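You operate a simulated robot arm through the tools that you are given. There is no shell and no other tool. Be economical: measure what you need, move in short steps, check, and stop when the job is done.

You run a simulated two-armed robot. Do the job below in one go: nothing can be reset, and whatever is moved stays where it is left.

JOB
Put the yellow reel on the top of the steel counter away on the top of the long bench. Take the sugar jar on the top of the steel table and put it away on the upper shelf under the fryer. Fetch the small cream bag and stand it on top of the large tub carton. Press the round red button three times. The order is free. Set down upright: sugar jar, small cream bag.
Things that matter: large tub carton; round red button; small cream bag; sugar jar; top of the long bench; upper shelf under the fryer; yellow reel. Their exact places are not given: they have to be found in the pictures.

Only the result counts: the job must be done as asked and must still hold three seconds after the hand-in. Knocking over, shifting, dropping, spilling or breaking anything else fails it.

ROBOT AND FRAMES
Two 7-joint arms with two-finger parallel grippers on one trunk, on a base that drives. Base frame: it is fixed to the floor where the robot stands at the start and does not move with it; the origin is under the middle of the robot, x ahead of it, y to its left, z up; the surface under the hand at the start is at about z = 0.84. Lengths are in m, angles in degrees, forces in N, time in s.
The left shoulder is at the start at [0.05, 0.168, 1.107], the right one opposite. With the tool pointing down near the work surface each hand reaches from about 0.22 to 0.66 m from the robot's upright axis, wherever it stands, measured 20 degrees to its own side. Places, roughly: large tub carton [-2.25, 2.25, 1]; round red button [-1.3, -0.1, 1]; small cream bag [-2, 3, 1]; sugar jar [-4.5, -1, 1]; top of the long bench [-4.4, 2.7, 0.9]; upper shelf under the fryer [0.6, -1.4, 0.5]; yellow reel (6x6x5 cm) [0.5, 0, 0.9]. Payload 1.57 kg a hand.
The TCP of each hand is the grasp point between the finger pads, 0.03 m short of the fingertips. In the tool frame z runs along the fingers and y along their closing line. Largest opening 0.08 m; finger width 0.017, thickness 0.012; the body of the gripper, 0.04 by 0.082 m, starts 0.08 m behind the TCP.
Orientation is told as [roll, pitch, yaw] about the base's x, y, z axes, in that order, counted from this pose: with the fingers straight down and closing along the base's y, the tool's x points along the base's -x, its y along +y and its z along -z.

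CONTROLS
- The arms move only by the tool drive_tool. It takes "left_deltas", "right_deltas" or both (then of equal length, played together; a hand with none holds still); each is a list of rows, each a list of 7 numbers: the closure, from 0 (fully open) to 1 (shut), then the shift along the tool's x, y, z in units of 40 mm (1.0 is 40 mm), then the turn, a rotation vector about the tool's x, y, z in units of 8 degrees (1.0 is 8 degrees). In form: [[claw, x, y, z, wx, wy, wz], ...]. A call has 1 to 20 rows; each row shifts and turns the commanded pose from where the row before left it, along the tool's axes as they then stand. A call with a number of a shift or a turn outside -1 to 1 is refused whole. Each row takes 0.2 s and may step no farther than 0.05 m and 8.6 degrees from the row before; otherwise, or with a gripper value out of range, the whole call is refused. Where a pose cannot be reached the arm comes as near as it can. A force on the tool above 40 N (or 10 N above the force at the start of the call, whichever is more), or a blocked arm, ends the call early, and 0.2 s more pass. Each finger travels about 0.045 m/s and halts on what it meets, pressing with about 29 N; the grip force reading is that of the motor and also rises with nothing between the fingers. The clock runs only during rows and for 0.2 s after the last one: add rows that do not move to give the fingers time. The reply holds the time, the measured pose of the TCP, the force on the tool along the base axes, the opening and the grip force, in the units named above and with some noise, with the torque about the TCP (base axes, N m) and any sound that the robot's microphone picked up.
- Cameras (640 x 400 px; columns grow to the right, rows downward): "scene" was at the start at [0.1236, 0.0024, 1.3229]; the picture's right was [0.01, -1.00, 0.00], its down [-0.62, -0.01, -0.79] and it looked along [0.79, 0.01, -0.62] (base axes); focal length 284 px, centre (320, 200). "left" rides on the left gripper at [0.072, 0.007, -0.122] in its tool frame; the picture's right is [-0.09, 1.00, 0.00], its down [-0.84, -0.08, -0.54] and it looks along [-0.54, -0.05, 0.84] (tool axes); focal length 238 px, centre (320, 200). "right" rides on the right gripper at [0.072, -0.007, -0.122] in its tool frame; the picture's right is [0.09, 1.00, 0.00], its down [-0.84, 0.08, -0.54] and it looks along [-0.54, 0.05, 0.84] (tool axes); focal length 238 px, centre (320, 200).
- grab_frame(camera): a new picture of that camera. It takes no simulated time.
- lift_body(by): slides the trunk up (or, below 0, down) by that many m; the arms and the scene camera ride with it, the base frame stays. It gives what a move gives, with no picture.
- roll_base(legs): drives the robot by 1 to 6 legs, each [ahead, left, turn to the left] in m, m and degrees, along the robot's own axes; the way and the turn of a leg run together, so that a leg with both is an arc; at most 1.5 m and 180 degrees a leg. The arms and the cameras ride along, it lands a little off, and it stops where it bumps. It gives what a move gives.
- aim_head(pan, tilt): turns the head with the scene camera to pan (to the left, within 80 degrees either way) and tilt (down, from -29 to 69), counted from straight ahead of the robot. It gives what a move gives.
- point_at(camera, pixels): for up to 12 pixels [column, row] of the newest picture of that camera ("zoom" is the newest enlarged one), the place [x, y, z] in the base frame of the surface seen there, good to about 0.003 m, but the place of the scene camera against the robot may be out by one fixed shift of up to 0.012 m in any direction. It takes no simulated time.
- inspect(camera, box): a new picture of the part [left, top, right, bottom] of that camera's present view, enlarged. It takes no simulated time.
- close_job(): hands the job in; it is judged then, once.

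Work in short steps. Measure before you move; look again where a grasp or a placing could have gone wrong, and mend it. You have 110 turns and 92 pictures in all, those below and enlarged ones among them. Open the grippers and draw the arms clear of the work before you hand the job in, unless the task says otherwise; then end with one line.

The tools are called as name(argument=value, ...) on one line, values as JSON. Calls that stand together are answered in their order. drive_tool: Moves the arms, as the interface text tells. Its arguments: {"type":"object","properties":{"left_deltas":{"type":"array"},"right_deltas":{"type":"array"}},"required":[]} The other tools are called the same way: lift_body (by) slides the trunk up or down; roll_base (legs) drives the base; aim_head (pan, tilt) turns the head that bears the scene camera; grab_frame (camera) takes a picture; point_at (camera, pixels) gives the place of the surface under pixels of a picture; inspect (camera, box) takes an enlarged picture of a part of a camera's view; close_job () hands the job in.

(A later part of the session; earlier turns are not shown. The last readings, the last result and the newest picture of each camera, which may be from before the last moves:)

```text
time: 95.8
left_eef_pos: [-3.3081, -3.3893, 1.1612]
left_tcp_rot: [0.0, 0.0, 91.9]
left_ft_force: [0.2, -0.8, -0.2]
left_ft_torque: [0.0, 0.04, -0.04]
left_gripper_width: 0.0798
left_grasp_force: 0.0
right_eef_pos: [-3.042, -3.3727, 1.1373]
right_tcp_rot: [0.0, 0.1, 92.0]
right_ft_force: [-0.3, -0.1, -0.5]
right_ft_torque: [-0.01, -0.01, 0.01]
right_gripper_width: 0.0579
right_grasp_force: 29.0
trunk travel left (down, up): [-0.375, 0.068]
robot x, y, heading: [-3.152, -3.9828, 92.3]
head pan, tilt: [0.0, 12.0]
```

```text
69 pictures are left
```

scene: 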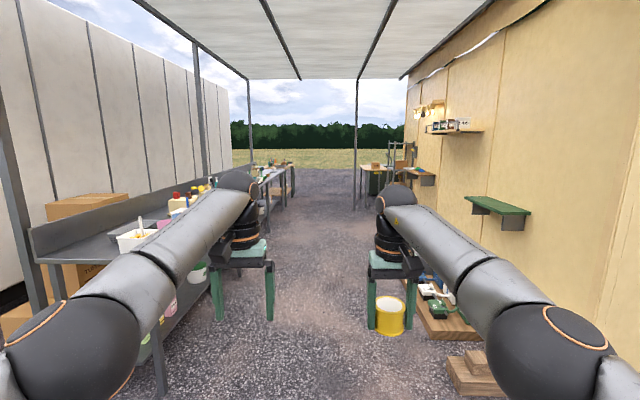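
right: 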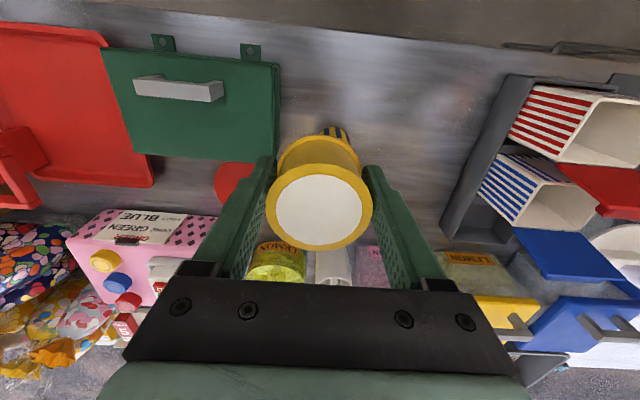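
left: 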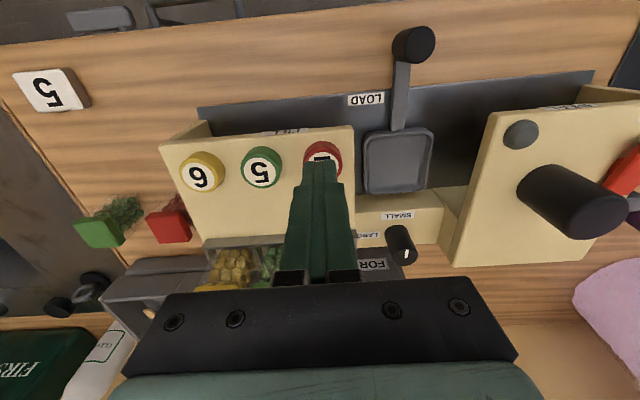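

Alley is open. Measure its bounds.

point_at(camera="scene", pixels=[[440, 335], [412, 300], [460, 365], [470, 205], [495, 228], [160, 370], [265, 230], [355, 205], [366, 172], [435, 180], [283, 192], [376, 185]])

inspect(camera="scene", box=[220, 100, 460, 250])

```text
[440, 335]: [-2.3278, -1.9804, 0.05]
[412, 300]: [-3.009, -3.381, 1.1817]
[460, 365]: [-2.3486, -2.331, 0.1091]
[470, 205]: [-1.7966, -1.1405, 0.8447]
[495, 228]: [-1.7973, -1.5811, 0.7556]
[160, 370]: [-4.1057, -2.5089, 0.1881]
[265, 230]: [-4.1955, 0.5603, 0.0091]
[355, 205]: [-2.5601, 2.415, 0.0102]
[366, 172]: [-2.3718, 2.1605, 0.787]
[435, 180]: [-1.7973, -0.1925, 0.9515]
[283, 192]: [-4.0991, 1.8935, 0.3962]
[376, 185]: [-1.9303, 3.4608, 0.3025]
```

```text
2.67 times, centred on (340, 175) of scene
```

zoom: 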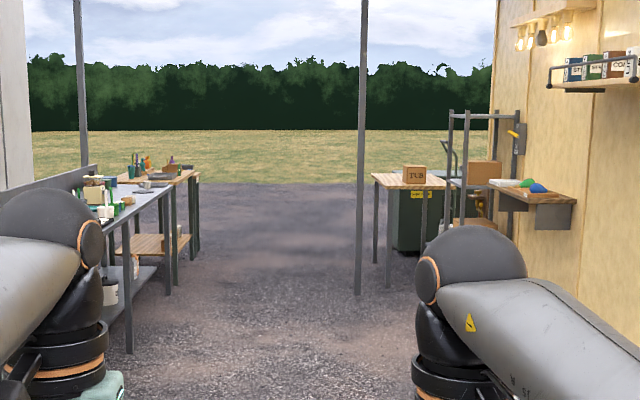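

The TUB carton is on a small table at the far right. Drive up the alley to y≈1.0.

roll_base(legs=[[1.4, 0, -2.5], [1.4, 0, 0]])

```text
time: 109.2
left_eef_pos: [-3.375, -0.625, 1.1598]
left_tcp_rot: [0.0, 0.0, 92.8]
left_ft_force: [-0.3, 0.0, -0.7]
left_ft_torque: [-0.01, -0.02, -0.01]
left_gripper_width: 0.08
left_grasp_force: 0.0
right_eef_pos: [-3.1074, -0.6054, 1.1379]
right_tcp_rot: [0.0, 0.0, 92.9]
right_ft_force: [1.3, 0.4, 0.0]
right_ft_torque: [-0.03, -0.03, 0.0]
right_gripper_width: 0.0579
right_grasp_force: 29.2
trunk travel left (down, up): [-0.375, 0.068]
robot x, y, heading: [-3.2114, -1.216, 92.6]
head pan, tilt: [0.0, 12.0]
```

Fine so far; look left at the steel table for the sugar jar while passing.

aim_head(pan=75, tilt=25)

grab_frame(camera="scene")

```text
time: 110.6
left_eef_pos: [-3.3742, -0.6247, 1.163]
left_tcp_rot: [0.0, 0.0, 92.7]
left_ft_force: [-0.2, -1.2, 0.5]
left_ft_torque: [0.04, 0.0, -0.02]
left_gripper_width: 0.0801
left_grasp_force: 0.1
right_eef_pos: [-3.1074, -0.6061, 1.1372]
right_tcp_rot: [0.0, -0.1, 92.9]
right_ft_force: [0.6, -0.1, -0.7]
right_ft_torque: [-0.01, 0.03, 0.03]
right_gripper_width: 0.0579
right_grasp_force: 29.1
trunk travel left (down, up): [-0.375, 0.068]
robot x, y, heading: [-3.2075, -1.2166, 92.8]
head pan, tilt: [75.0, 25.0]
```

```text
67 pictures are left
```

scene: 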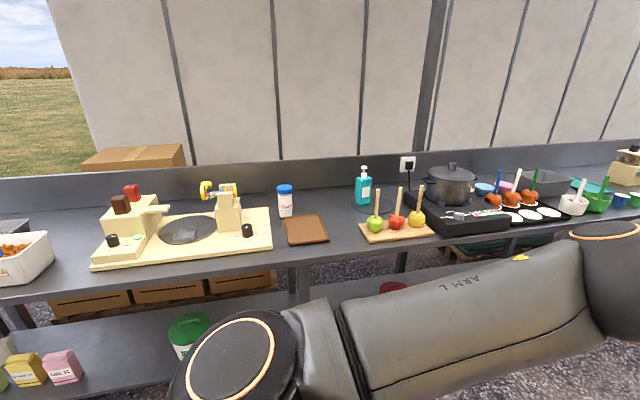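

inspect(camera="scene", box=[230, 165, 350, 245])

point_at(camera="scene", pixels=[[285, 188], [285, 200], [285, 215], [278, 205], [293, 205], [305, 230], [305, 255], [340, 220]])

```text
5.00 times, centred on (290, 205) of scene
```

zoom: 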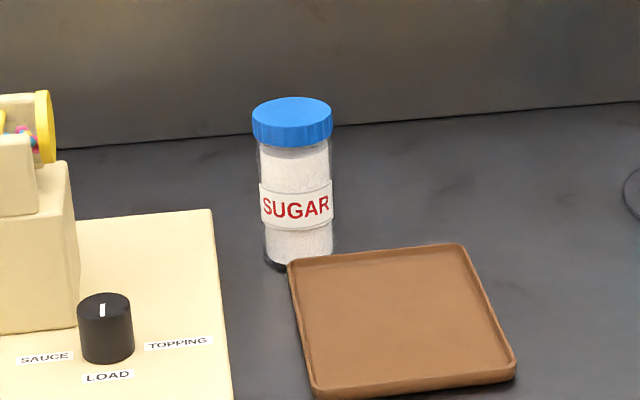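

```text
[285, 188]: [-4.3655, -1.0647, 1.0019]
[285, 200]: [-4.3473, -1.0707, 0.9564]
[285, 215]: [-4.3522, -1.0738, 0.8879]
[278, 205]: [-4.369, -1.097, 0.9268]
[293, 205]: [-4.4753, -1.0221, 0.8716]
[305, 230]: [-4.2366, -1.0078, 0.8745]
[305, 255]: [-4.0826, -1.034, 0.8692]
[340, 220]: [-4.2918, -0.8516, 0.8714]
```

Sugar jar found at ≈(-4.38,-1.07), top ≈1.00. Continue to y≈1.3 and look at the long bench and carton table.

roll_base(legs=[[1.3, 0, -2.8], [1.2, -0.05, 0]])

aim_head(pan=45, tilt=22)

grab_frame(camera="scene")

aim_head(pan=-40, tilt=22)

grab_frame(camera="scene")

```text
time: 123.0
left_eef_pos: [-3.2997, 1.9204, 1.1613]
left_tcp_rot: [0.0, 0.0, 89.2]
left_ft_force: [0.3, 0.4, 0.2]
left_ft_torque: [-0.01, 0.01, -0.01]
left_gripper_width: 0.0799
left_grasp_force: 0.0
right_eef_pos: [-3.0336, 1.9235, 1.1359]
right_tcp_rot: [0.1, 0.0, 89.0]
right_ft_force: [0.0, -0.7, 0.3]
right_ft_torque: [0.0, -0.01, -0.02]
right_gripper_width: 0.0578
right_grasp_force: 28.9
trunk travel left (down, up): [-0.375, 0.068]
robot x, y, heading: [-3.172, 1.321, 89.0]
head pan, tilt: [75.0, 25.0]
```

```text
time: 124.0
left_eef_pos: [-3.3013, 1.9199, 1.1617]
left_tcp_rot: [0.0, 0.0, 89.3]
left_ft_force: [-0.1, -0.8, -0.4]
left_ft_torque: [0.0, -0.02, 0.01]
left_gripper_width: 0.0799
left_grasp_force: 0.1
right_eef_pos: [-3.0344, 1.9227, 1.1366]
right_tcp_rot: [0.0, 0.1, 89.1]
right_ft_force: [1.0, 0.0, -0.5]
right_ft_torque: [0.0, 0.02, 0.03]
right_gripper_width: 0.0578
right_grasp_force: 28.4
trunk travel left (down, up): [-0.375, 0.068]
robot x, y, heading: [-3.1765, 1.3191, 89.2]
head pan, tilt: [45.0, 22.0]
```

```text
65 pictures are left
```

scene: 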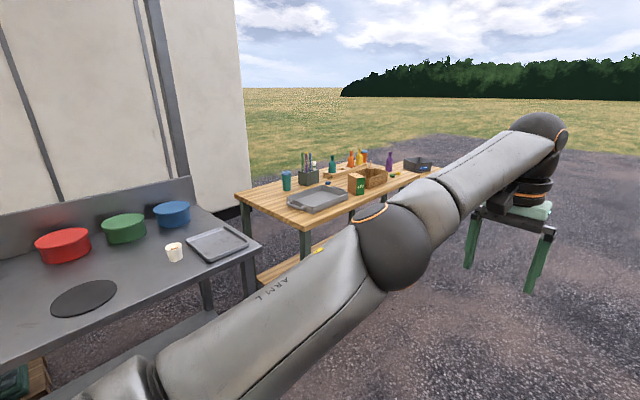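

```text
time: 125.6
left_eef_pos: [-3.3007, 1.92, 1.1611]
left_tcp_rot: [0.0, 0.0, 89.2]
left_ft_force: [-0.2, -0.3, -0.8]
left_ft_torque: [0.05, 0.0, 0.03]
left_gripper_width: 0.0797
left_grasp_force: 0.0
right_eef_pos: [-3.0333, 1.9238, 1.1368]
right_tcp_rot: [0.1, 0.0, 89.2]
right_ft_force: [-0.3, -0.1, -1.2]
right_ft_torque: [-0.03, 0.0, 0.03]
right_gripper_width: 0.0578
right_grasp_force: 29.3
trunk travel left (down, up): [-0.375, 0.068]
robot x, y, heading: [-3.1749, 1.3216, 89.3]
head pan, tilt: [-40.0, 22.0]
```

```text
64 pictures are left
```

scene: 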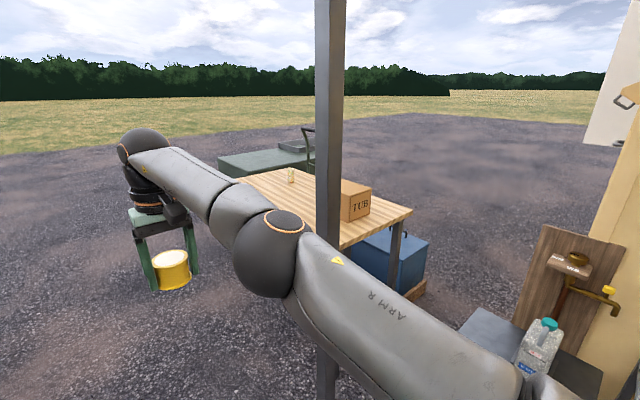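

Carton at (356,200) and small bag at (291,175) on the wooden table. Measure and zoom.

point_at(camera="scene", pixels=[[356, 186], [343, 200], [368, 200], [342, 220], [291, 171], [291, 180], [265, 185], [412, 210], [345, 245], [325, 200], [275, 160], [400, 225]])

inspect(camera="scene", box=[260, 150, 420, 250])

```text
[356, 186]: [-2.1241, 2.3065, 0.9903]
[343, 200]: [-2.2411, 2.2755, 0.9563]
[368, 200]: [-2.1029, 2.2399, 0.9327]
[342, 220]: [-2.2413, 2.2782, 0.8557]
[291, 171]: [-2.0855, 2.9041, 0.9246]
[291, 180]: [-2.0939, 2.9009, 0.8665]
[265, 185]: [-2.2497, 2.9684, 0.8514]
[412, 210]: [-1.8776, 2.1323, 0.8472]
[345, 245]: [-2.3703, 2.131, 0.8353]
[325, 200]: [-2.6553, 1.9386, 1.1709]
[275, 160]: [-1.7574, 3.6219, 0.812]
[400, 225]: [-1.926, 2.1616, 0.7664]
```

```text
4.00 times, centred on (340, 200) of scene
```

zoom: 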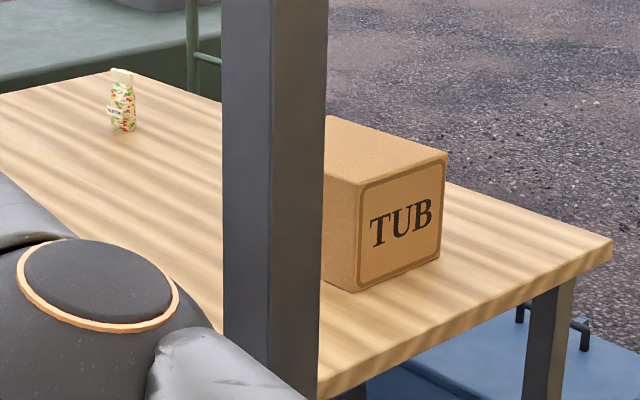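

Table x∈[-2.37,-1.88], carton ≈(-2.16,2.31) top ≈0.98, bag ≈(-2.09,2.90). First put the reel on the long bench: look and measure it.

aim_head(pan=45, tilt=22)

inspect(camera="scene", box=[220, 130, 460, 280])

point_at(camera="scene", pixels=[[305, 228], [238, 193], [275, 205], [355, 215], [318, 195], [345, 205], [358, 188], [430, 165], [418, 172], [338, 195], [400, 180], [260, 245]])

```text
time: 127.2
left_eef_pos: [-3.3001, 1.9206, 1.1612]
left_tcp_rot: [0.0, 0.0, 89.2]
left_ft_force: [-0.8, 0.4, -0.1]
left_ft_torque: [0.01, 0.03, -0.03]
left_gripper_width: 0.08
left_grasp_force: 0.0
right_eef_pos: [-3.032, 1.9223, 1.1365]
right_tcp_rot: [0.0, 0.0, 89.1]
right_ft_force: [1.0, 1.0, -0.8]
right_ft_torque: [-0.03, 0.0, -0.02]
right_gripper_width: 0.058
right_grasp_force: 28.8
trunk travel left (down, up): [-0.375, 0.068]
robot x, y, heading: [-3.1721, 1.3203, 89.1]
head pan, tilt: [45.0, 22.0]
```

```text
2.67 times, centred on (340, 205) of scene
```

zoom: 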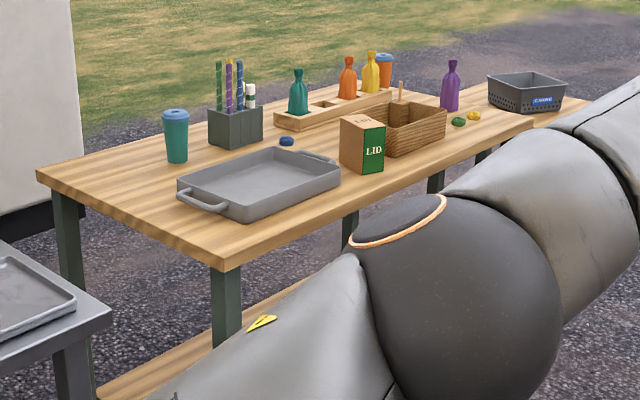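

```text
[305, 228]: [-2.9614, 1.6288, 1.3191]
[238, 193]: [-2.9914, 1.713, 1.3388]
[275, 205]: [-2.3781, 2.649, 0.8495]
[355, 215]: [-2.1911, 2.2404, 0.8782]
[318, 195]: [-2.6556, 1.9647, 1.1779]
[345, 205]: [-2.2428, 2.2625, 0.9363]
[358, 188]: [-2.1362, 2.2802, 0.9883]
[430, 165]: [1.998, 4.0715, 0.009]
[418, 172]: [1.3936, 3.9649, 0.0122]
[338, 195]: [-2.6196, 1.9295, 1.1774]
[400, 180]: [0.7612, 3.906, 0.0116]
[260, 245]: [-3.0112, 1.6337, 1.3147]
```

Measure on the zoom image.

point_at(camera="zoom", pixels=[[220, 262], [40, 180], [100, 190], [150, 205], [225, 215], [340, 190], [180, 145], [430, 165], [500, 150], [540, 118], [330, 215], [120, 165]])

```text
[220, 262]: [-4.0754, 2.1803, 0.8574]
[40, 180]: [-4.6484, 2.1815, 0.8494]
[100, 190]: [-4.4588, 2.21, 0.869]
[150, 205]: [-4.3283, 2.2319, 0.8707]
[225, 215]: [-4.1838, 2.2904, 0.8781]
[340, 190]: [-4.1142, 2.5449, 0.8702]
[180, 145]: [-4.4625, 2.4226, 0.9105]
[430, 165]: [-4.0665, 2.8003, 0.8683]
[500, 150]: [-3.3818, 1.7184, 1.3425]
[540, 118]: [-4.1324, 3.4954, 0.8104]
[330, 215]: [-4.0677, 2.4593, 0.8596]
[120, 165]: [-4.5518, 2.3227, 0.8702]
```

Bench top z≈0.86, x∈[-4.65,-4.06], starting y≈2.18. Go alongside and face it.

roll_base(legs=[[1.3, 0, 1], [0, 0, 90]])

aim_head(pan=0, tilt=25)

grab_frame(camera="scene")

```text
time: 137.5
left_eef_pos: [-3.7655, 2.4567, 1.1612]
left_tcp_rot: [-0.1, 0.1, -177.8]
left_ft_force: [0.4, 0.6, 0.6]
left_ft_torque: [-0.03, 0.02, -0.01]
left_gripper_width: 0.08
left_grasp_force: 0.0
right_eef_pos: [-3.7823, 2.7239, 1.1373]
right_tcp_rot: [-0.1, -0.1, -177.9]
right_ft_force: [0.0, 0.2, -0.1]
right_ft_torque: [0.02, 0.0, -0.01]
right_gripper_width: 0.0577
right_grasp_force: 29.0
trunk travel left (down, up): [-0.375, 0.068]
robot x, y, heading: [-3.1753, 2.6147, -177.7]
head pan, tilt: [45.0, 22.0]
```

```text
time: 138.7
left_eef_pos: [-3.7651, 2.4565, 1.1608]
left_tcp_rot: [0.1, 0.1, -177.8]
left_ft_force: [0.1, 0.5, 0.4]
left_ft_torque: [0.01, -0.01, 0.0]
left_gripper_width: 0.0805
left_grasp_force: 0.3
right_eef_pos: [-3.7814, 2.7237, 1.1364]
right_tcp_rot: [0.0, 0.0, -177.9]
right_ft_force: [0.0, -1.0, -0.5]
right_ft_torque: [0.04, -0.03, -0.06]
right_gripper_width: 0.058
right_grasp_force: 28.7
trunk travel left (down, up): [-0.375, 0.068]
robot x, y, heading: [-3.1721, 2.6177, -178.1]
head pan, tilt: [0.0, 25.0]
```

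```text
61 pictures are left
```

scene: 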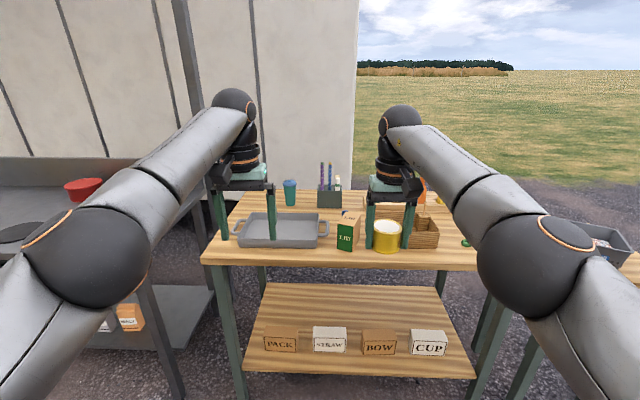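

Measure free space at the front edge right of the basket.

point_at(camera="scene", pixels=[[345, 262], [460, 265], [438, 240], [412, 245], [465, 243], [470, 255], [355, 245], [336, 245], [240, 245], [225, 250], [455, 228], [440, 205]])

inspect(camera="scene", box=[190, 170, 510, 280])

```text
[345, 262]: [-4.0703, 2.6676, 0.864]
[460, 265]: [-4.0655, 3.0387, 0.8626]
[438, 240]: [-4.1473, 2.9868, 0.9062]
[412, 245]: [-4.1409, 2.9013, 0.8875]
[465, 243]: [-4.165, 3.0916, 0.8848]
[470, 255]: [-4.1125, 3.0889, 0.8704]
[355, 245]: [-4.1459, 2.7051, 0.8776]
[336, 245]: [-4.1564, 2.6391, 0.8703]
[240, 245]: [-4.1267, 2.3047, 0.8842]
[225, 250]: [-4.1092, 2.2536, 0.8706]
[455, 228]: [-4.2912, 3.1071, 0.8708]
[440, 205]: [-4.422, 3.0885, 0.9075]
```

```text
2.00 times, centred on (350, 225) of scene
```

zoom: 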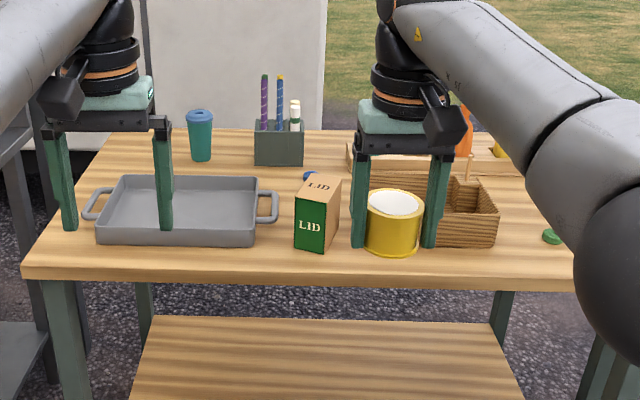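

Strafe right 0.45 m to see the right end of the bench with the wrist and scene cameras.

roll_base(legs=[[0, -0.45, -1.9]])

grab_frame(camera="scene")

```text
time: 143.0
left_eef_pos: [-3.7794, 2.9042, 1.1618]
left_tcp_rot: [0.0, 0.1, -179.4]
left_ft_force: [0.2, 0.4, 0.2]
left_ft_torque: [0.0, 0.0, -0.02]
left_gripper_width: 0.0801
left_grasp_force: 0.0
right_eef_pos: [-3.7868, 3.1701, 1.1378]
right_tcp_rot: [0.0, 0.0, -179.5]
right_ft_force: [-0.9, 0.4, -0.9]
right_ft_torque: [0.01, -0.01, 0.03]
right_gripper_width: 0.0577
right_grasp_force: 29.8
trunk travel left (down, up): [-0.375, 0.068]
robot x, y, heading: [-3.1856, 3.0421, -179.8]
head pan, tilt: [0.0, 25.0]
```

```text
59 pictures are left
```

scene: 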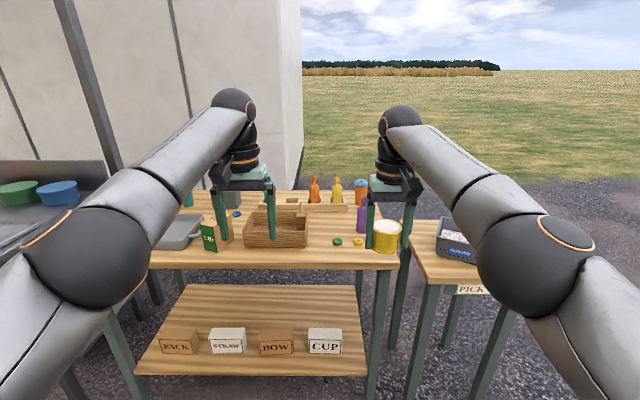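

point_at(camera="scene", pixels=[[307, 245], [337, 241], [358, 238], [330, 260], [362, 262], [394, 262], [322, 225], [345, 215], [362, 218], [330, 235], [305, 228], [420, 265]])

inspect(camera="scene", box=[230, 170, 450, 280])

```text
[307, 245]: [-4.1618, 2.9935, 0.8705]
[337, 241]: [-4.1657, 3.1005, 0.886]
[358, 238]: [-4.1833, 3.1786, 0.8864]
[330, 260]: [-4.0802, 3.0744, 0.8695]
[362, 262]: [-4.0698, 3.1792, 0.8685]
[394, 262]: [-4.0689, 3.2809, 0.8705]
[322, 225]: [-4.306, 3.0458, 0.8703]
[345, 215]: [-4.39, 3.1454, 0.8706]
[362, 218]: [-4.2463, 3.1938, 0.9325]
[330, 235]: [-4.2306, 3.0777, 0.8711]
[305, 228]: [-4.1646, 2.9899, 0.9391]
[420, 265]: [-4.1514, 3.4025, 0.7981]
```

```text
2.91 times, centred on (340, 225) of scene
```

zoom: 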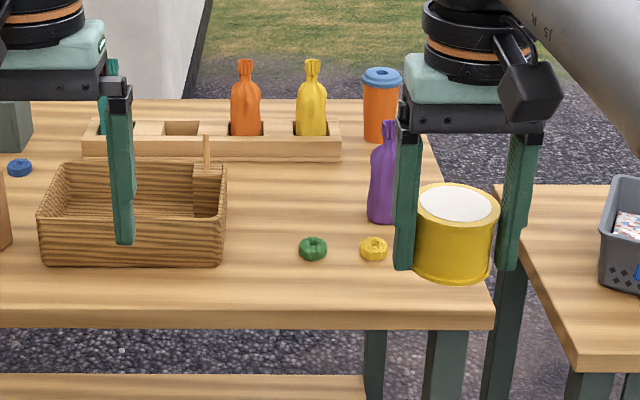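

Free spot between basket (y<2.99), purple bag and rack around (-4.27,3.08). Retract the left hand, then drive the right hand over it.

drive_tool(left_deltas=[[0, 0.9, 0, 0, 0, 0, 0], [0, 0.9, 0, 0, 0, 0, 0], [0, 0.9, 0, 0, 0, 0, 0], [0, 0.9, 0, 0, 0, 0, 0], [0, 0.9, 0, -0.5, 0, 0, 0]])

roll_base(legs=[[0.47, 0.11, 0]])

grab_frame(camera="right")

```text
time: 144.2
left_eef_pos: [-3.5988, 2.906, 1.179]
left_tcp_rot: [0.0, 0.0, -179.4]
left_ft_force: [0.0, 0.5, 0.6]
left_ft_torque: [-0.01, 0.0, -0.01]
left_gripper_width: 0.0801
left_grasp_force: 0.0
right_eef_pos: [-3.7872, 3.1703, 1.1377]
right_tcp_rot: [0.0, -0.1, -179.5]
right_ft_force: [0.0, 0.4, -0.7]
right_ft_torque: [0.0, 0.02, -0.02]
right_gripper_width: 0.0577
right_grasp_force: 28.3
trunk travel left (down, up): [-0.375, 0.068]
robot x, y, heading: [-3.1852, 3.0429, -180.0]
head pan, tilt: [0.0, 25.0]
```

```text
time: 147.1
left_eef_pos: [-4.0844, 2.7987, 1.1799]
left_tcp_rot: [0.1, 0.0, 179.9]
left_ft_force: [0.0, -0.3, -0.6]
left_ft_torque: [0.01, -0.03, 0.03]
left_gripper_width: 0.0802
left_grasp_force: 0.1
right_eef_pos: [-4.2702, 3.0656, 1.1354]
right_tcp_rot: [-0.1, 0.0, 179.8]
right_ft_force: [-0.7, -1.1, -0.9]
right_ft_torque: [0.0, -0.03, -0.01]
right_gripper_width: 0.0576
right_grasp_force: 29.1
trunk travel left (down, up): [-0.375, 0.068]
robot x, y, heading: [-3.6642, 2.9319, 179.7]
head pan, tilt: [0.0, 25.0]
```

```text
57 pictures are left
```

right: 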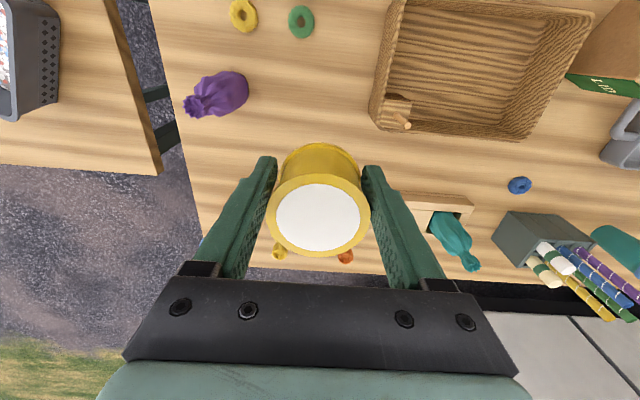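

Measure with the wrist camera.

point_at(camera="right", pixels=[[300, 20], [225, 92], [247, 92], [372, 115], [385, 60], [320, 120], [290, 140], [390, 170], [345, 257], [279, 254], [405, 205], [250, 130]])

```text
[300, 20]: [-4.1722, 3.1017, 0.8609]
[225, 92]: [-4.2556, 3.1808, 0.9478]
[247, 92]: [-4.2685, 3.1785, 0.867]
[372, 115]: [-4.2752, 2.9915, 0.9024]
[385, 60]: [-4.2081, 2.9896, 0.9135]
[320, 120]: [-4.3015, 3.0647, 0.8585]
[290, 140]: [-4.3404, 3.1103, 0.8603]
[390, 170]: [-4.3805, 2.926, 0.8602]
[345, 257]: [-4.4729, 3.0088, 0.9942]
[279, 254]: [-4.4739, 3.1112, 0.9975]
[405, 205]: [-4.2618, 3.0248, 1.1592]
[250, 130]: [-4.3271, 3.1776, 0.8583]
```

Table z≈0.859. Lower trunk 0.1, then lower the reel to just above the bench.

lift_body(by=-0.1)

drive_tool(right_deltas=[[1, 0, -0.2, 0.4, 0, 0, 0], [1, 0, 0, 0.9, 0, 0, 0], [1, 0, 0, 0.9, 0, 0, 0], [1, 0, 0, 0.9, 0, 0, 0], [1, 0, 0, 0, 0, 0, 0]])

grab_frame(camera="right")

```text
time: 148.4
left_eef_pos: [-4.085, 2.8006, 1.0812]
left_tcp_rot: [0.1, 0.0, 180.0]
left_ft_force: [0.7, 0.0, -0.2]
left_ft_torque: [-0.01, 0.02, -0.01]
left_gripper_width: 0.08
left_grasp_force: 0.0
right_eef_pos: [-4.2704, 3.0664, 1.0378]
right_tcp_rot: [0.1, -0.1, 179.8]
right_ft_force: [-0.5, 0.5, -0.3]
right_ft_torque: [-0.02, -0.04, 0.01]
right_gripper_width: 0.0578
right_grasp_force: 29.1
trunk travel left (down, up): [-0.275, 0.168]
robot x, y, heading: [-3.6643, 2.9325, 179.8]
head pan, tilt: [0.0, 25.0]
```

```text
time: 149.6
left_eef_pos: [-4.0841, 2.7991, 1.079]
left_tcp_rot: [0.0, -0.1, 179.9]
left_ft_force: [0.1, -0.2, 0.4]
left_ft_torque: [-0.01, 0.03, 0.01]
left_gripper_width: 0.0799
left_grasp_force: 0.0
right_eef_pos: [-4.2683, 3.0742, 0.9102]
right_tcp_rot: [0.0, -0.1, 179.8]
right_ft_force: [-0.8, -0.6, -1.0]
right_ft_torque: [0.0, -0.01, 0.0]
right_gripper_width: 0.0578
right_grasp_force: 28.9
trunk travel left (down, up): [-0.275, 0.168]
robot x, y, heading: [-3.6657, 2.9333, 179.6]
head pan, tilt: [0.0, 25.0]
```

```text
56 pictures are left
```

right: 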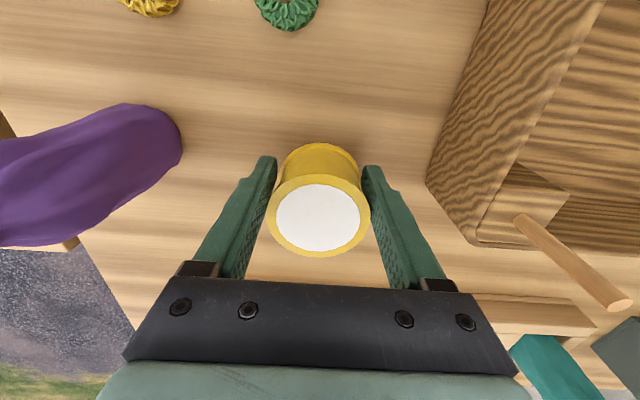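

Clear on both sides. Lower to touch, release, and lift.

drive_tool(right_deltas=[[1, 0, 0, 0.3, 0, 0, 0], [1, 0, 0, 0.12, 0, 0, 0], [1, 0, 0, 0.06, 0, 0, 0]])

```text
time: 150.4
left_eef_pos: [-4.0835, 2.7996, 1.0814]
left_tcp_rot: [0.0, 0.0, 180.0]
left_ft_force: [0.2, -0.2, 0.9]
left_ft_torque: [-0.04, 0.0, 0.0]
left_gripper_width: 0.0801
left_grasp_force: 0.0
right_eef_pos: [-4.2706, 3.0755, 0.8944]
right_tcp_rot: [0.0, -0.1, 179.9]
right_ft_force: [-0.4, 0.3, -0.6]
right_ft_torque: [0.02, 0.0, -0.02]
right_gripper_width: 0.0576
right_grasp_force: 29.2
trunk travel left (down, up): [-0.275, 0.168]
robot x, y, heading: [-3.6676, 2.9349, 179.7]
head pan, tilt: [0.0, 25.0]
```

drive_tool(right_deltas=[[1, 0, 0, 0.06, 0, 0, 0], [1, 0, 0, 0.05, 0, 0, 0]])

```text
time: 151.0
left_eef_pos: [-4.0829, 2.7994, 1.0802]
left_tcp_rot: [-0.2, -0.1, 179.9]
left_ft_force: [-0.3, 0.2, 0.4]
left_ft_torque: [-0.01, -0.03, -0.01]
left_gripper_width: 0.0801
left_grasp_force: 0.1
right_eef_pos: [-4.2687, 3.0736, 0.8918]
right_tcp_rot: [0.0, -0.3, 179.8]
right_ft_force: [1.2, 0.9, 14.0]
right_ft_torque: [0.27, 0.26, 0.0]
right_gripper_width: 0.0579
right_grasp_force: 29.5
trunk travel left (down, up): [-0.275, 0.168]
robot x, y, heading: [-3.6712, 2.9351, 179.8]
head pan, tilt: [0.0, 25.0]
```

Contact (14 N). Release and lift straight up.

drive_tool(right_deltas=[[0.9, 0, 0, -0.05, 0, 0, 0], [0, 0, 0, 0, 0, 0, 0], [0, 0, 0, 0, 0, 0, 0], [0, 0, 0, 0, 0, 0, 0], [0, 0, 0, -0.5, 0, 0, 0], [0, 0, 0, -1, 0, 0, 0], [0, 0, 0, -1, 0, 0, 0], [0, 0, 0, -1, 0, 0, 0], [0, 0, 0, -1, 0, 0, 0]])

lift_body(by=0.1)

grab_frame(camera="right")

```text
time: 153.0
left_eef_pos: [-4.0842, 2.8003, 1.0798]
left_tcp_rot: [0.0, 0.0, 179.9]
left_ft_force: [0.4, 0.4, -0.1]
left_ft_torque: [-0.02, 0.02, 0.03]
left_gripper_width: 0.0801
left_grasp_force: 0.0
right_eef_pos: [-4.2637, 3.0706, 1.0602]
right_tcp_rot: [0.1, 0.0, 179.8]
right_ft_force: [0.1, 0.2, -0.2]
right_ft_torque: [0.02, -0.02, 0.0]
right_gripper_width: 0.08
right_grasp_force: 0.1
right hand out of reach, approached as far as the arm can: row 9
trunk travel left (down, up): [-0.275, 0.168]
robot x, y, heading: [-3.6662, 2.9388, 179.6]
head pan, tilt: [0.0, 25.0]
```

```text
time: 154.3
left_eef_pos: [-4.0841, 2.7994, 1.1786]
left_tcp_rot: [0.0, 0.0, 179.9]
left_ft_force: [0.3, -0.1, -0.3]
left_ft_torque: [0.02, -0.01, 0.01]
left_gripper_width: 0.0802
left_grasp_force: 0.0
right_eef_pos: [-4.2645, 3.0693, 1.1592]
right_tcp_rot: [0.0, 0.0, 179.9]
right_ft_force: [-0.1, -0.2, -0.1]
right_ft_torque: [-0.03, 0.0, 0.01]
right_gripper_width: 0.0803
right_grasp_force: 0.0
trunk travel left (down, up): [-0.375, 0.068]
robot x, y, heading: [-3.6678, 2.9328, 179.8]
head pan, tilt: [0.0, 25.0]
```

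```text
55 pictures are left
```

right: 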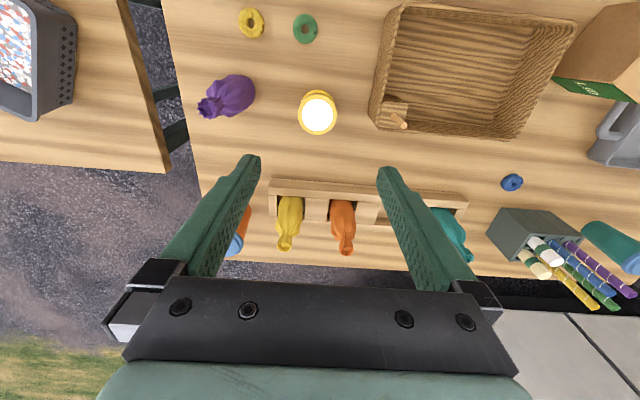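

Reel stands on the bench. Back off and turn around to the carton table.

roll_base(legs=[[-0.53, 0, 0], [0, 0, 180]])

aim_head(pan=0, tilt=28)

grab_frame(camera="scene")

```text
time: 164.8
left_eef_pos: [-2.6994, 3.0388, 1.1806]
left_tcp_rot: [0.1, 0.0, -2.9]
left_ft_force: [0.8, 0.3, -0.1]
left_ft_torque: [0.01, -0.02, -0.01]
left_gripper_width: 0.0798
left_grasp_force: 0.0
right_eef_pos: [-2.5344, 2.7593, 1.1595]
right_tcp_rot: [0.0, -0.1, -3.1]
right_ft_force: [0.7, 1.0, 0.9]
right_ft_torque: [-0.02, 0.01, 0.01]
right_gripper_width: 0.0798
right_grasp_force: 0.2
trunk travel left (down, up): [-0.375, 0.068]
robot x, y, heading: [-3.1252, 2.9257, -3.0]
head pan, tilt: [0.0, 25.0]
```

```text
time: 165.4
left_eef_pos: [-2.6999, 3.0397, 1.1799]
left_tcp_rot: [0.0, 0.0, -3.0]
left_ft_force: [0.1, -0.1, 0.3]
left_ft_torque: [0.0, 0.0, -0.06]
left_gripper_width: 0.0801
left_grasp_force: 0.1
right_eef_pos: [-2.5337, 2.7602, 1.1594]
right_tcp_rot: [0.0, -0.1, -3.1]
right_ft_force: [-0.2, 0.0, 0.4]
right_ft_torque: [0.01, 0.01, 0.03]
right_gripper_width: 0.08
right_grasp_force: 0.1
trunk travel left (down, up): [-0.375, 0.068]
robot x, y, heading: [-3.1221, 2.9298, -3.1]
head pan, tilt: [0.0, 28.0]
```

```text
54 pictures are left
```

scene: 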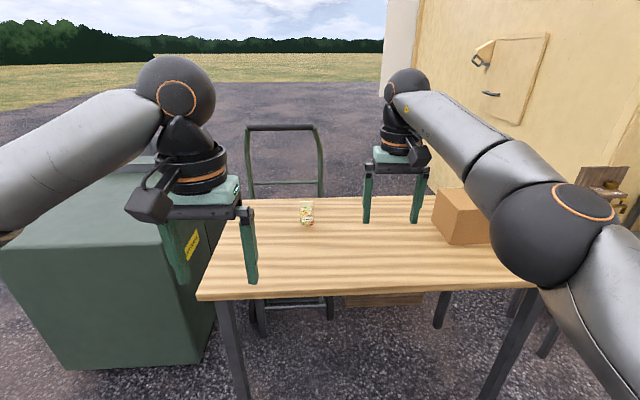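

Bag at (307,213). Zoom and measure it with table edges and the green crate.

inspect(camera="scene", box=[270, 185, 350, 235])

point_at(camera="scene", pixels=[[307, 205], [307, 214], [301, 218], [312, 218], [307, 230], [300, 290], [215, 285], [210, 260], [290, 198], [455, 200], [440, 230], [150, 200]])

```text
8.00 times, centred on (310, 210) of scene
```

zoom: 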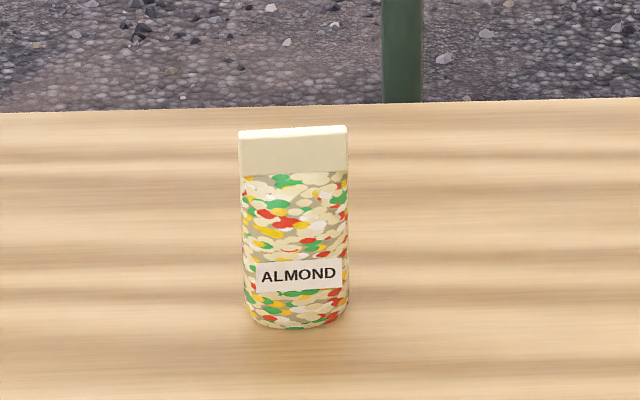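

```text
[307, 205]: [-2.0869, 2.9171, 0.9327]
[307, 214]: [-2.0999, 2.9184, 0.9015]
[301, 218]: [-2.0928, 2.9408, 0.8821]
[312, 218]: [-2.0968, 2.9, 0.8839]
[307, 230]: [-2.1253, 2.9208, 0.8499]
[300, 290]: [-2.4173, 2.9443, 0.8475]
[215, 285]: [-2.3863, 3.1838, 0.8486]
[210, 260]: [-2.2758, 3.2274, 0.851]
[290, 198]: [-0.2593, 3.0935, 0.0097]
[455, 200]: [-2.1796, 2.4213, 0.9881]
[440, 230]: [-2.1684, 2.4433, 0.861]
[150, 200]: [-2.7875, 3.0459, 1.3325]
```

The bag (ALMOND, cream top) stands at ≈(-2.09,2.92), height 0.84–0.925, ~0.05 wide in y. Drive closer with the right hand in line with it.

roll_base(legs=[[0, 0.14, 3.1], [0.34, 0, 0]])

drive_tool(right_deltas=[[0, 0.7, 0, 0, 0, -1, 0], [0, 0.3, 0, 0, 0, -1, 0], [0, 0.3, 0, 0, 0, -1, 0], [0, 0, 0, 0, 0, -1, 0], [0, 0, 0, 0, 0, 0, 0]])

grab_frame(camera="right")

```text
time: 169.1
left_eef_pos: [-2.3647, 3.2118, 1.1804]
left_tcp_rot: [0.0, 0.0, 0.8]
left_ft_force: [0.5, 0.8, 0.5]
left_ft_torque: [-0.01, 0.02, 0.0]
left_gripper_width: 0.0799
left_grasp_force: 0.1
right_eef_pos: [-2.1798, 2.9452, 1.1589]
right_tcp_rot: [0.0, 0.1, 0.8]
right_ft_force: [0.3, 0.1, -0.4]
right_ft_torque: [0.01, 0.02, -0.01]
right_gripper_width: 0.08
right_grasp_force: 0.0
trunk travel left (down, up): [-0.375, 0.068]
robot x, y, heading: [-2.7837, 3.0694, 0.9]
head pan, tilt: [0.0, 28.0]
```

```text
time: 170.3
left_eef_pos: [-2.3653, 3.2116, 1.1807]
left_tcp_rot: [0.0, -0.1, 0.9]
left_ft_force: [0.6, 0.4, -0.6]
left_ft_torque: [0.0, 0.02, 0.0]
left_gripper_width: 0.0801
left_grasp_force: 0.0
right_eef_pos: [-2.2329, 2.9427, 1.1528]
right_tcp_rot: [0.0, -32.2, 0.7]
right_ft_force: [0.8, -0.2, 0.2]
right_ft_torque: [0.0, -0.02, 0.01]
right_gripper_width: 0.08
right_grasp_force: 0.1
trunk travel left (down, up): [-0.375, 0.068]
robot x, y, heading: [-2.7797, 3.075, 0.6]
head pan, tilt: [0.0, 28.0]
```

```text
52 pictures are left
```

right: 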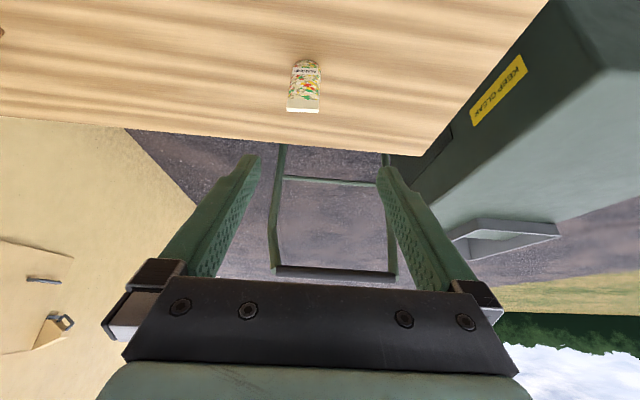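

Measure the bag with the wrist camera.

inspect(camera="right", box=[260, 40, 360, 130])

point_at(camera="right", pixels=[[290, 108], [316, 108], [303, 108], [303, 85], [293, 75], [319, 75], [306, 58], [306, 45]])

```text
4.44 times, centred on (310, 85) of right
```

zoom: 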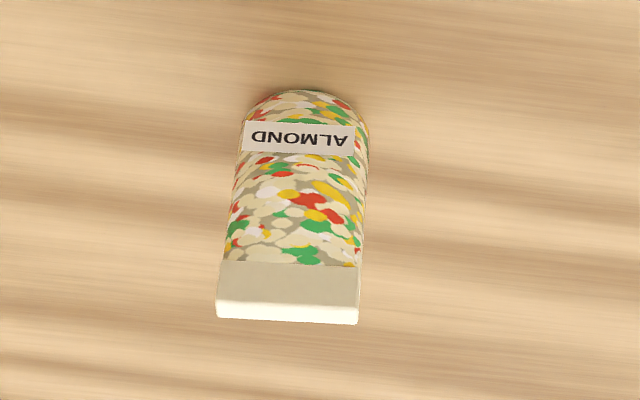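

```text
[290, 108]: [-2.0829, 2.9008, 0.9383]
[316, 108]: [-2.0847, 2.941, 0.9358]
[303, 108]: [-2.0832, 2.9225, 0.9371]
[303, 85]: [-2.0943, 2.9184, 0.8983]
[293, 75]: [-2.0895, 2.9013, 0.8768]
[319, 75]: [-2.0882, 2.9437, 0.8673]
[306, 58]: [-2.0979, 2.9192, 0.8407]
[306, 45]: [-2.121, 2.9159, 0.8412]
```

Bag centre ≈(-2.08,2.9215), z 0.84–0.938. Lower the trunk and approach along the tilted tool axis, stopping short to check.

lift_body(by=-0.1)

drive_tool(right_deltas=[[0, -0.51, -0.28, 0, 0, 0, 0], [0, -0.51, -0.28, 0, 0, 0, 0], [0, 0, 0, 0.9, 0, 0, 0], [0, 0, 0, 0.9, 0, 0, 0], [0, 0, 0, 0.9, 0, 0, 0], [0, 0, 0, 0, 0, 0, 0]])

grab_frame(camera="right")

```text
time: 171.6
left_eef_pos: [-2.3653, 3.2119, 1.0798]
left_tcp_rot: [0.0, -0.1, 0.7]
left_ft_force: [-0.6, -0.6, -0.7]
left_ft_torque: [-0.01, 0.01, 0.01]
left_gripper_width: 0.08
left_grasp_force: 0.0
right_eef_pos: [-2.2332, 2.9433, 1.0548]
right_tcp_rot: [-0.1, -32.1, 0.7]
right_ft_force: [0.2, -0.1, -0.3]
right_ft_torque: [0.03, -0.01, 0.0]
right_gripper_width: 0.0799
right_grasp_force: 0.0
trunk travel left (down, up): [-0.275, 0.168]
robot x, y, heading: [-2.7826, 3.0719, 0.5]
head pan, tilt: [0.0, 28.0]
```

```text
time: 173.0
left_eef_pos: [-2.3667, 3.2115, 1.0804]
left_tcp_rot: [0.0, 0.0, 0.7]
left_ft_force: [-0.2, -0.6, 0.8]
left_ft_torque: [0.0, 0.03, 0.0]
left_gripper_width: 0.0801
left_grasp_force: 0.1
right_eef_pos: [-2.1385, 2.9231, 0.9871]
right_tcp_rot: [0.1, -32.1, 0.8]
right_ft_force: [0.0, -0.1, 0.5]
right_ft_torque: [-0.01, 0.04, 0.03]
right_gripper_width: 0.08
right_grasp_force: 0.0
trunk travel left (down, up): [-0.275, 0.168]
robot x, y, heading: [-2.7787, 3.0711, 0.8]
head pan, tilt: [0.0, 28.0]
```

```text
50 pictures are left
```

right: 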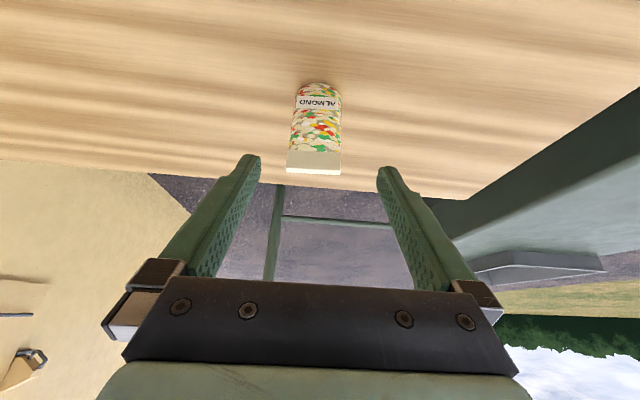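

Aligned. Descend the remaining 0.117 m along the tool and close.

drive_tool(right_deltas=[[0, 0.11, 0, 0.8, 0, 0, 0], [0, 0, 0, 0.8, 0, 0, 0], [0, 0, 0, 0.8, 0, 0, 0], [0, 0, 0, 0.5, 0, 0, 0], [0, 0, 0, 0, 0, 0, 0]])

grab_frame(camera="right")

```text
time: 174.2
left_eef_pos: [-2.3653, 3.212, 1.0799]
left_tcp_rot: [0.0, 0.0, 0.8]
left_ft_force: [0.0, 0.6, 1.1]
left_ft_torque: [-0.01, 0.01, 0.01]
left_gripper_width: 0.08
left_grasp_force: 0.1
right_eef_pos: [-2.0815, 2.9219, 0.8847]
right_tcp_rot: [0.0, -32.1, 0.8]
right_ft_force: [0.1, 0.3, 0.0]
right_ft_torque: [-0.04, 0.01, 0.0]
right_gripper_width: 0.0801
right_grasp_force: 0.0
trunk travel left (down, up): [-0.275, 0.168]
robot x, y, heading: [-2.786, 3.0696, 0.8]
head pan, tilt: [0.0, 28.0]
```

```text
49 pictures are left
```

right: 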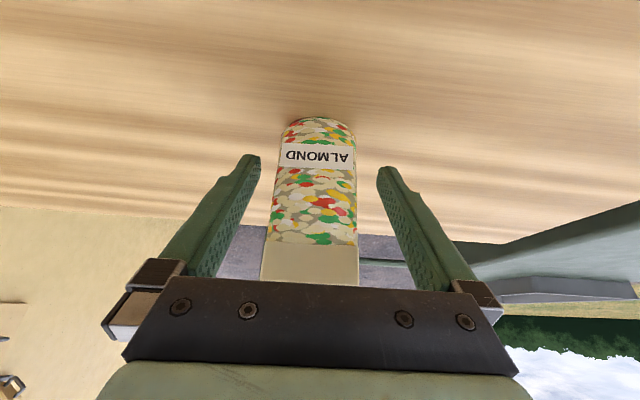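

The bag is between the pads. Close and lift a little.

drive_tool(right_deltas=[[1, 0, 0, 0, 0, 0, 0], [1, 0, 0, 0, 0, 0, 0], [1, 0, 0, 0, 0, 0, 0], [1, 0, 0, 0, 0, 0, 0], [1, 0, 0, 0, 0, 0, 0]])

drive_tool(right_deltas=[[1, -0.27, 0, -0.42, 0, 0, 0], [1, -0.4, 0, -0.6, 0, 0, 0], [1, -0.53, 0, -0.84, 0, 0, 0], [1, -0.53, 0, -0.84, 0, 0, 0], [1, 0, 0, 0, 0, 0, 0]])

grab_frame(camera="right")

```text
time: 175.4
left_eef_pos: [-2.3655, 3.2119, 1.0799]
left_tcp_rot: [0.0, 0.0, 0.9]
left_ft_force: [0.7, 0.2, 0.6]
left_ft_torque: [-0.01, -0.02, 0.01]
left_gripper_width: 0.08
left_grasp_force: 0.1
right_eef_pos: [-2.081, 2.9217, 0.8854]
right_tcp_rot: [0.0, -32.2, 0.9]
right_ft_force: [-0.2, 0.9, -0.1]
right_ft_torque: [0.03, -0.04, 0.02]
right_gripper_width: 0.0486
right_grasp_force: 28.6
trunk travel left (down, up): [-0.275, 0.168]
robot x, y, heading: [-2.7835, 3.0733, 0.5]
head pan, tilt: [0.0, 28.0]
```

```text
time: 176.6
left_eef_pos: [-2.3656, 3.212, 1.0804]
left_tcp_rot: [0.0, 0.0, 0.9]
left_ft_force: [-0.8, -0.1, -0.2]
left_ft_torque: [0.02, -0.02, 0.0]
left_gripper_width: 0.0799
left_grasp_force: 0.1
right_eef_pos: [-2.0823, 2.9215, 1.0163]
right_tcp_rot: [-0.1, -32.0, 0.8]
right_ft_force: [-0.7, -0.8, -0.8]
right_ft_torque: [-0.02, 0.0, 0.02]
right_gripper_width: 0.0485
right_grasp_force: 29.2
trunk travel left (down, up): [-0.275, 0.168]
robot x, y, heading: [-2.777, 3.0725, 0.8]
head pan, tilt: [0.0, 28.0]
```

```text
48 pictures are left
```

right: 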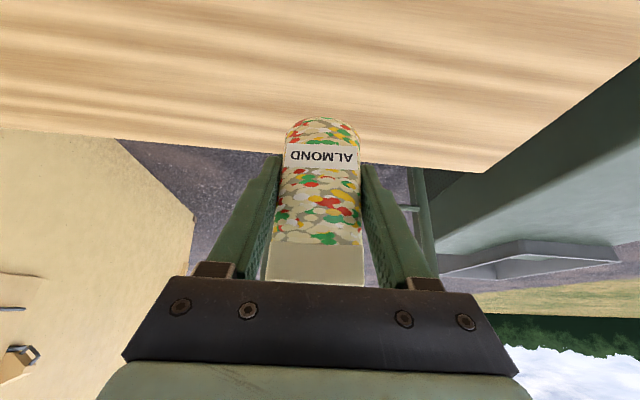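

Held (TCP 0.0445 above bag's bottom). Raise trunk and strafe right toward the carton.

lift_body(by=0.1)

roll_base(legs=[[0, -0.5, -0.7]])

aim_head(pan=-35, tilt=35)

grab_frame(camera="scene")

grab_frame(camera="right")

```text
time: 177.9
left_eef_pos: [-2.3648, 3.2115, 1.1811]
left_tcp_rot: [-0.1, -0.1, 0.8]
left_ft_force: [-0.4, -0.1, 0.0]
left_ft_torque: [-0.01, 0.04, 0.01]
left_gripper_width: 0.0799
left_grasp_force: 0.0
right_eef_pos: [-2.0822, 2.9211, 1.1154]
right_tcp_rot: [-0.1, -32.0, 0.7]
right_ft_force: [-0.1, 0.8, -0.7]
right_ft_torque: [0.01, 0.02, 0.03]
right_gripper_width: 0.049
right_grasp_force: 29.0
trunk travel left (down, up): [-0.375, 0.068]
robot x, y, heading: [-2.7821, 3.069, 0.7]
head pan, tilt: [0.0, 28.0]
```

```text
time: 182.8
left_eef_pos: [-2.3613, 2.7065, 1.1805]
left_tcp_rot: [0.0, -0.1, -0.7]
left_ft_force: [0.1, 0.6, 0.3]
left_ft_torque: [-0.01, 0.02, 0.02]
left_gripper_width: 0.08
left_grasp_force: 0.0
right_eef_pos: [-2.0867, 2.4088, 1.1157]
right_tcp_rot: [0.0, -32.1, -0.8]
right_ft_force: [0.5, -0.3, -0.2]
right_ft_torque: [-0.01, 0.02, 0.01]
right_gripper_width: 0.0487
right_grasp_force: 29.6
trunk travel left (down, up): [-0.375, 0.068]
robot x, y, heading: [-2.7813, 2.5753, -0.9]
head pan, tilt: [0.0, 28.0]
```

```text
time: 183.8
left_eef_pos: [-2.3614, 2.7062, 1.1795]
left_tcp_rot: [0.0, 0.0, -0.6]
left_ft_force: [-0.3, 0.1, 0.3]
left_ft_torque: [-0.02, 0.03, -0.02]
left_gripper_width: 0.0799
left_grasp_force: 0.1
right_eef_pos: [-2.0869, 2.4073, 1.1164]
right_tcp_rot: [0.0, -32.2, -0.7]
right_ft_force: [0.4, 0.4, -0.7]
right_ft_torque: [0.02, 0.0, -0.01]
right_gripper_width: 0.0489
right_grasp_force: 28.5
trunk travel left (down, up): [-0.375, 0.068]
robot x, y, heading: [-2.781, 2.5728, -0.9]
head pan, tilt: [-35.0, 35.0]
```

```text
47 pictures are left
```

scene: 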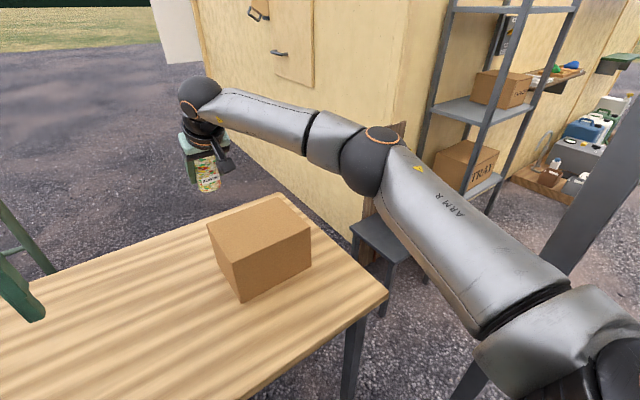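

```text
46 pictures are left
```

right: 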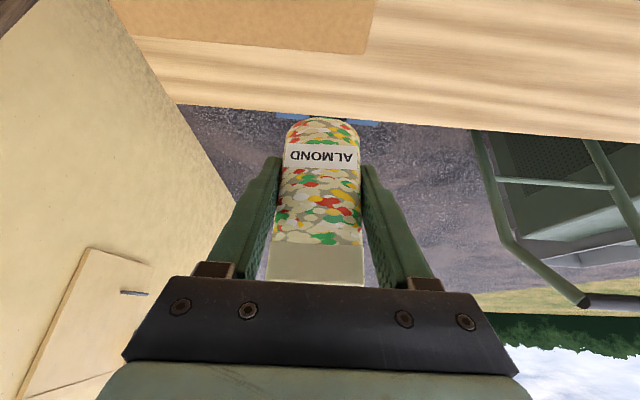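

Measure the carton's top corners.

point_at(camera="scene", pixels=[[211, 226], [277, 199], [307, 226], [240, 258], [258, 227]])

point_at(camera="right", pixels=[[362, 47], [140, 34], [250, 25], [300, 80], [374, 5]])

```text
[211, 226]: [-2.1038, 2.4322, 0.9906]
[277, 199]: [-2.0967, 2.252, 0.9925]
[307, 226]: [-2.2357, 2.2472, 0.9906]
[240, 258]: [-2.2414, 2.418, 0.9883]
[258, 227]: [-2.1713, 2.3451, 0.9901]
```

```text
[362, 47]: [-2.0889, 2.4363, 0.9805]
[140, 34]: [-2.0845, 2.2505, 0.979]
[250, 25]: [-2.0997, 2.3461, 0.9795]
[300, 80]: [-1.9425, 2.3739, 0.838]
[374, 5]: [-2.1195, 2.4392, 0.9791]
```

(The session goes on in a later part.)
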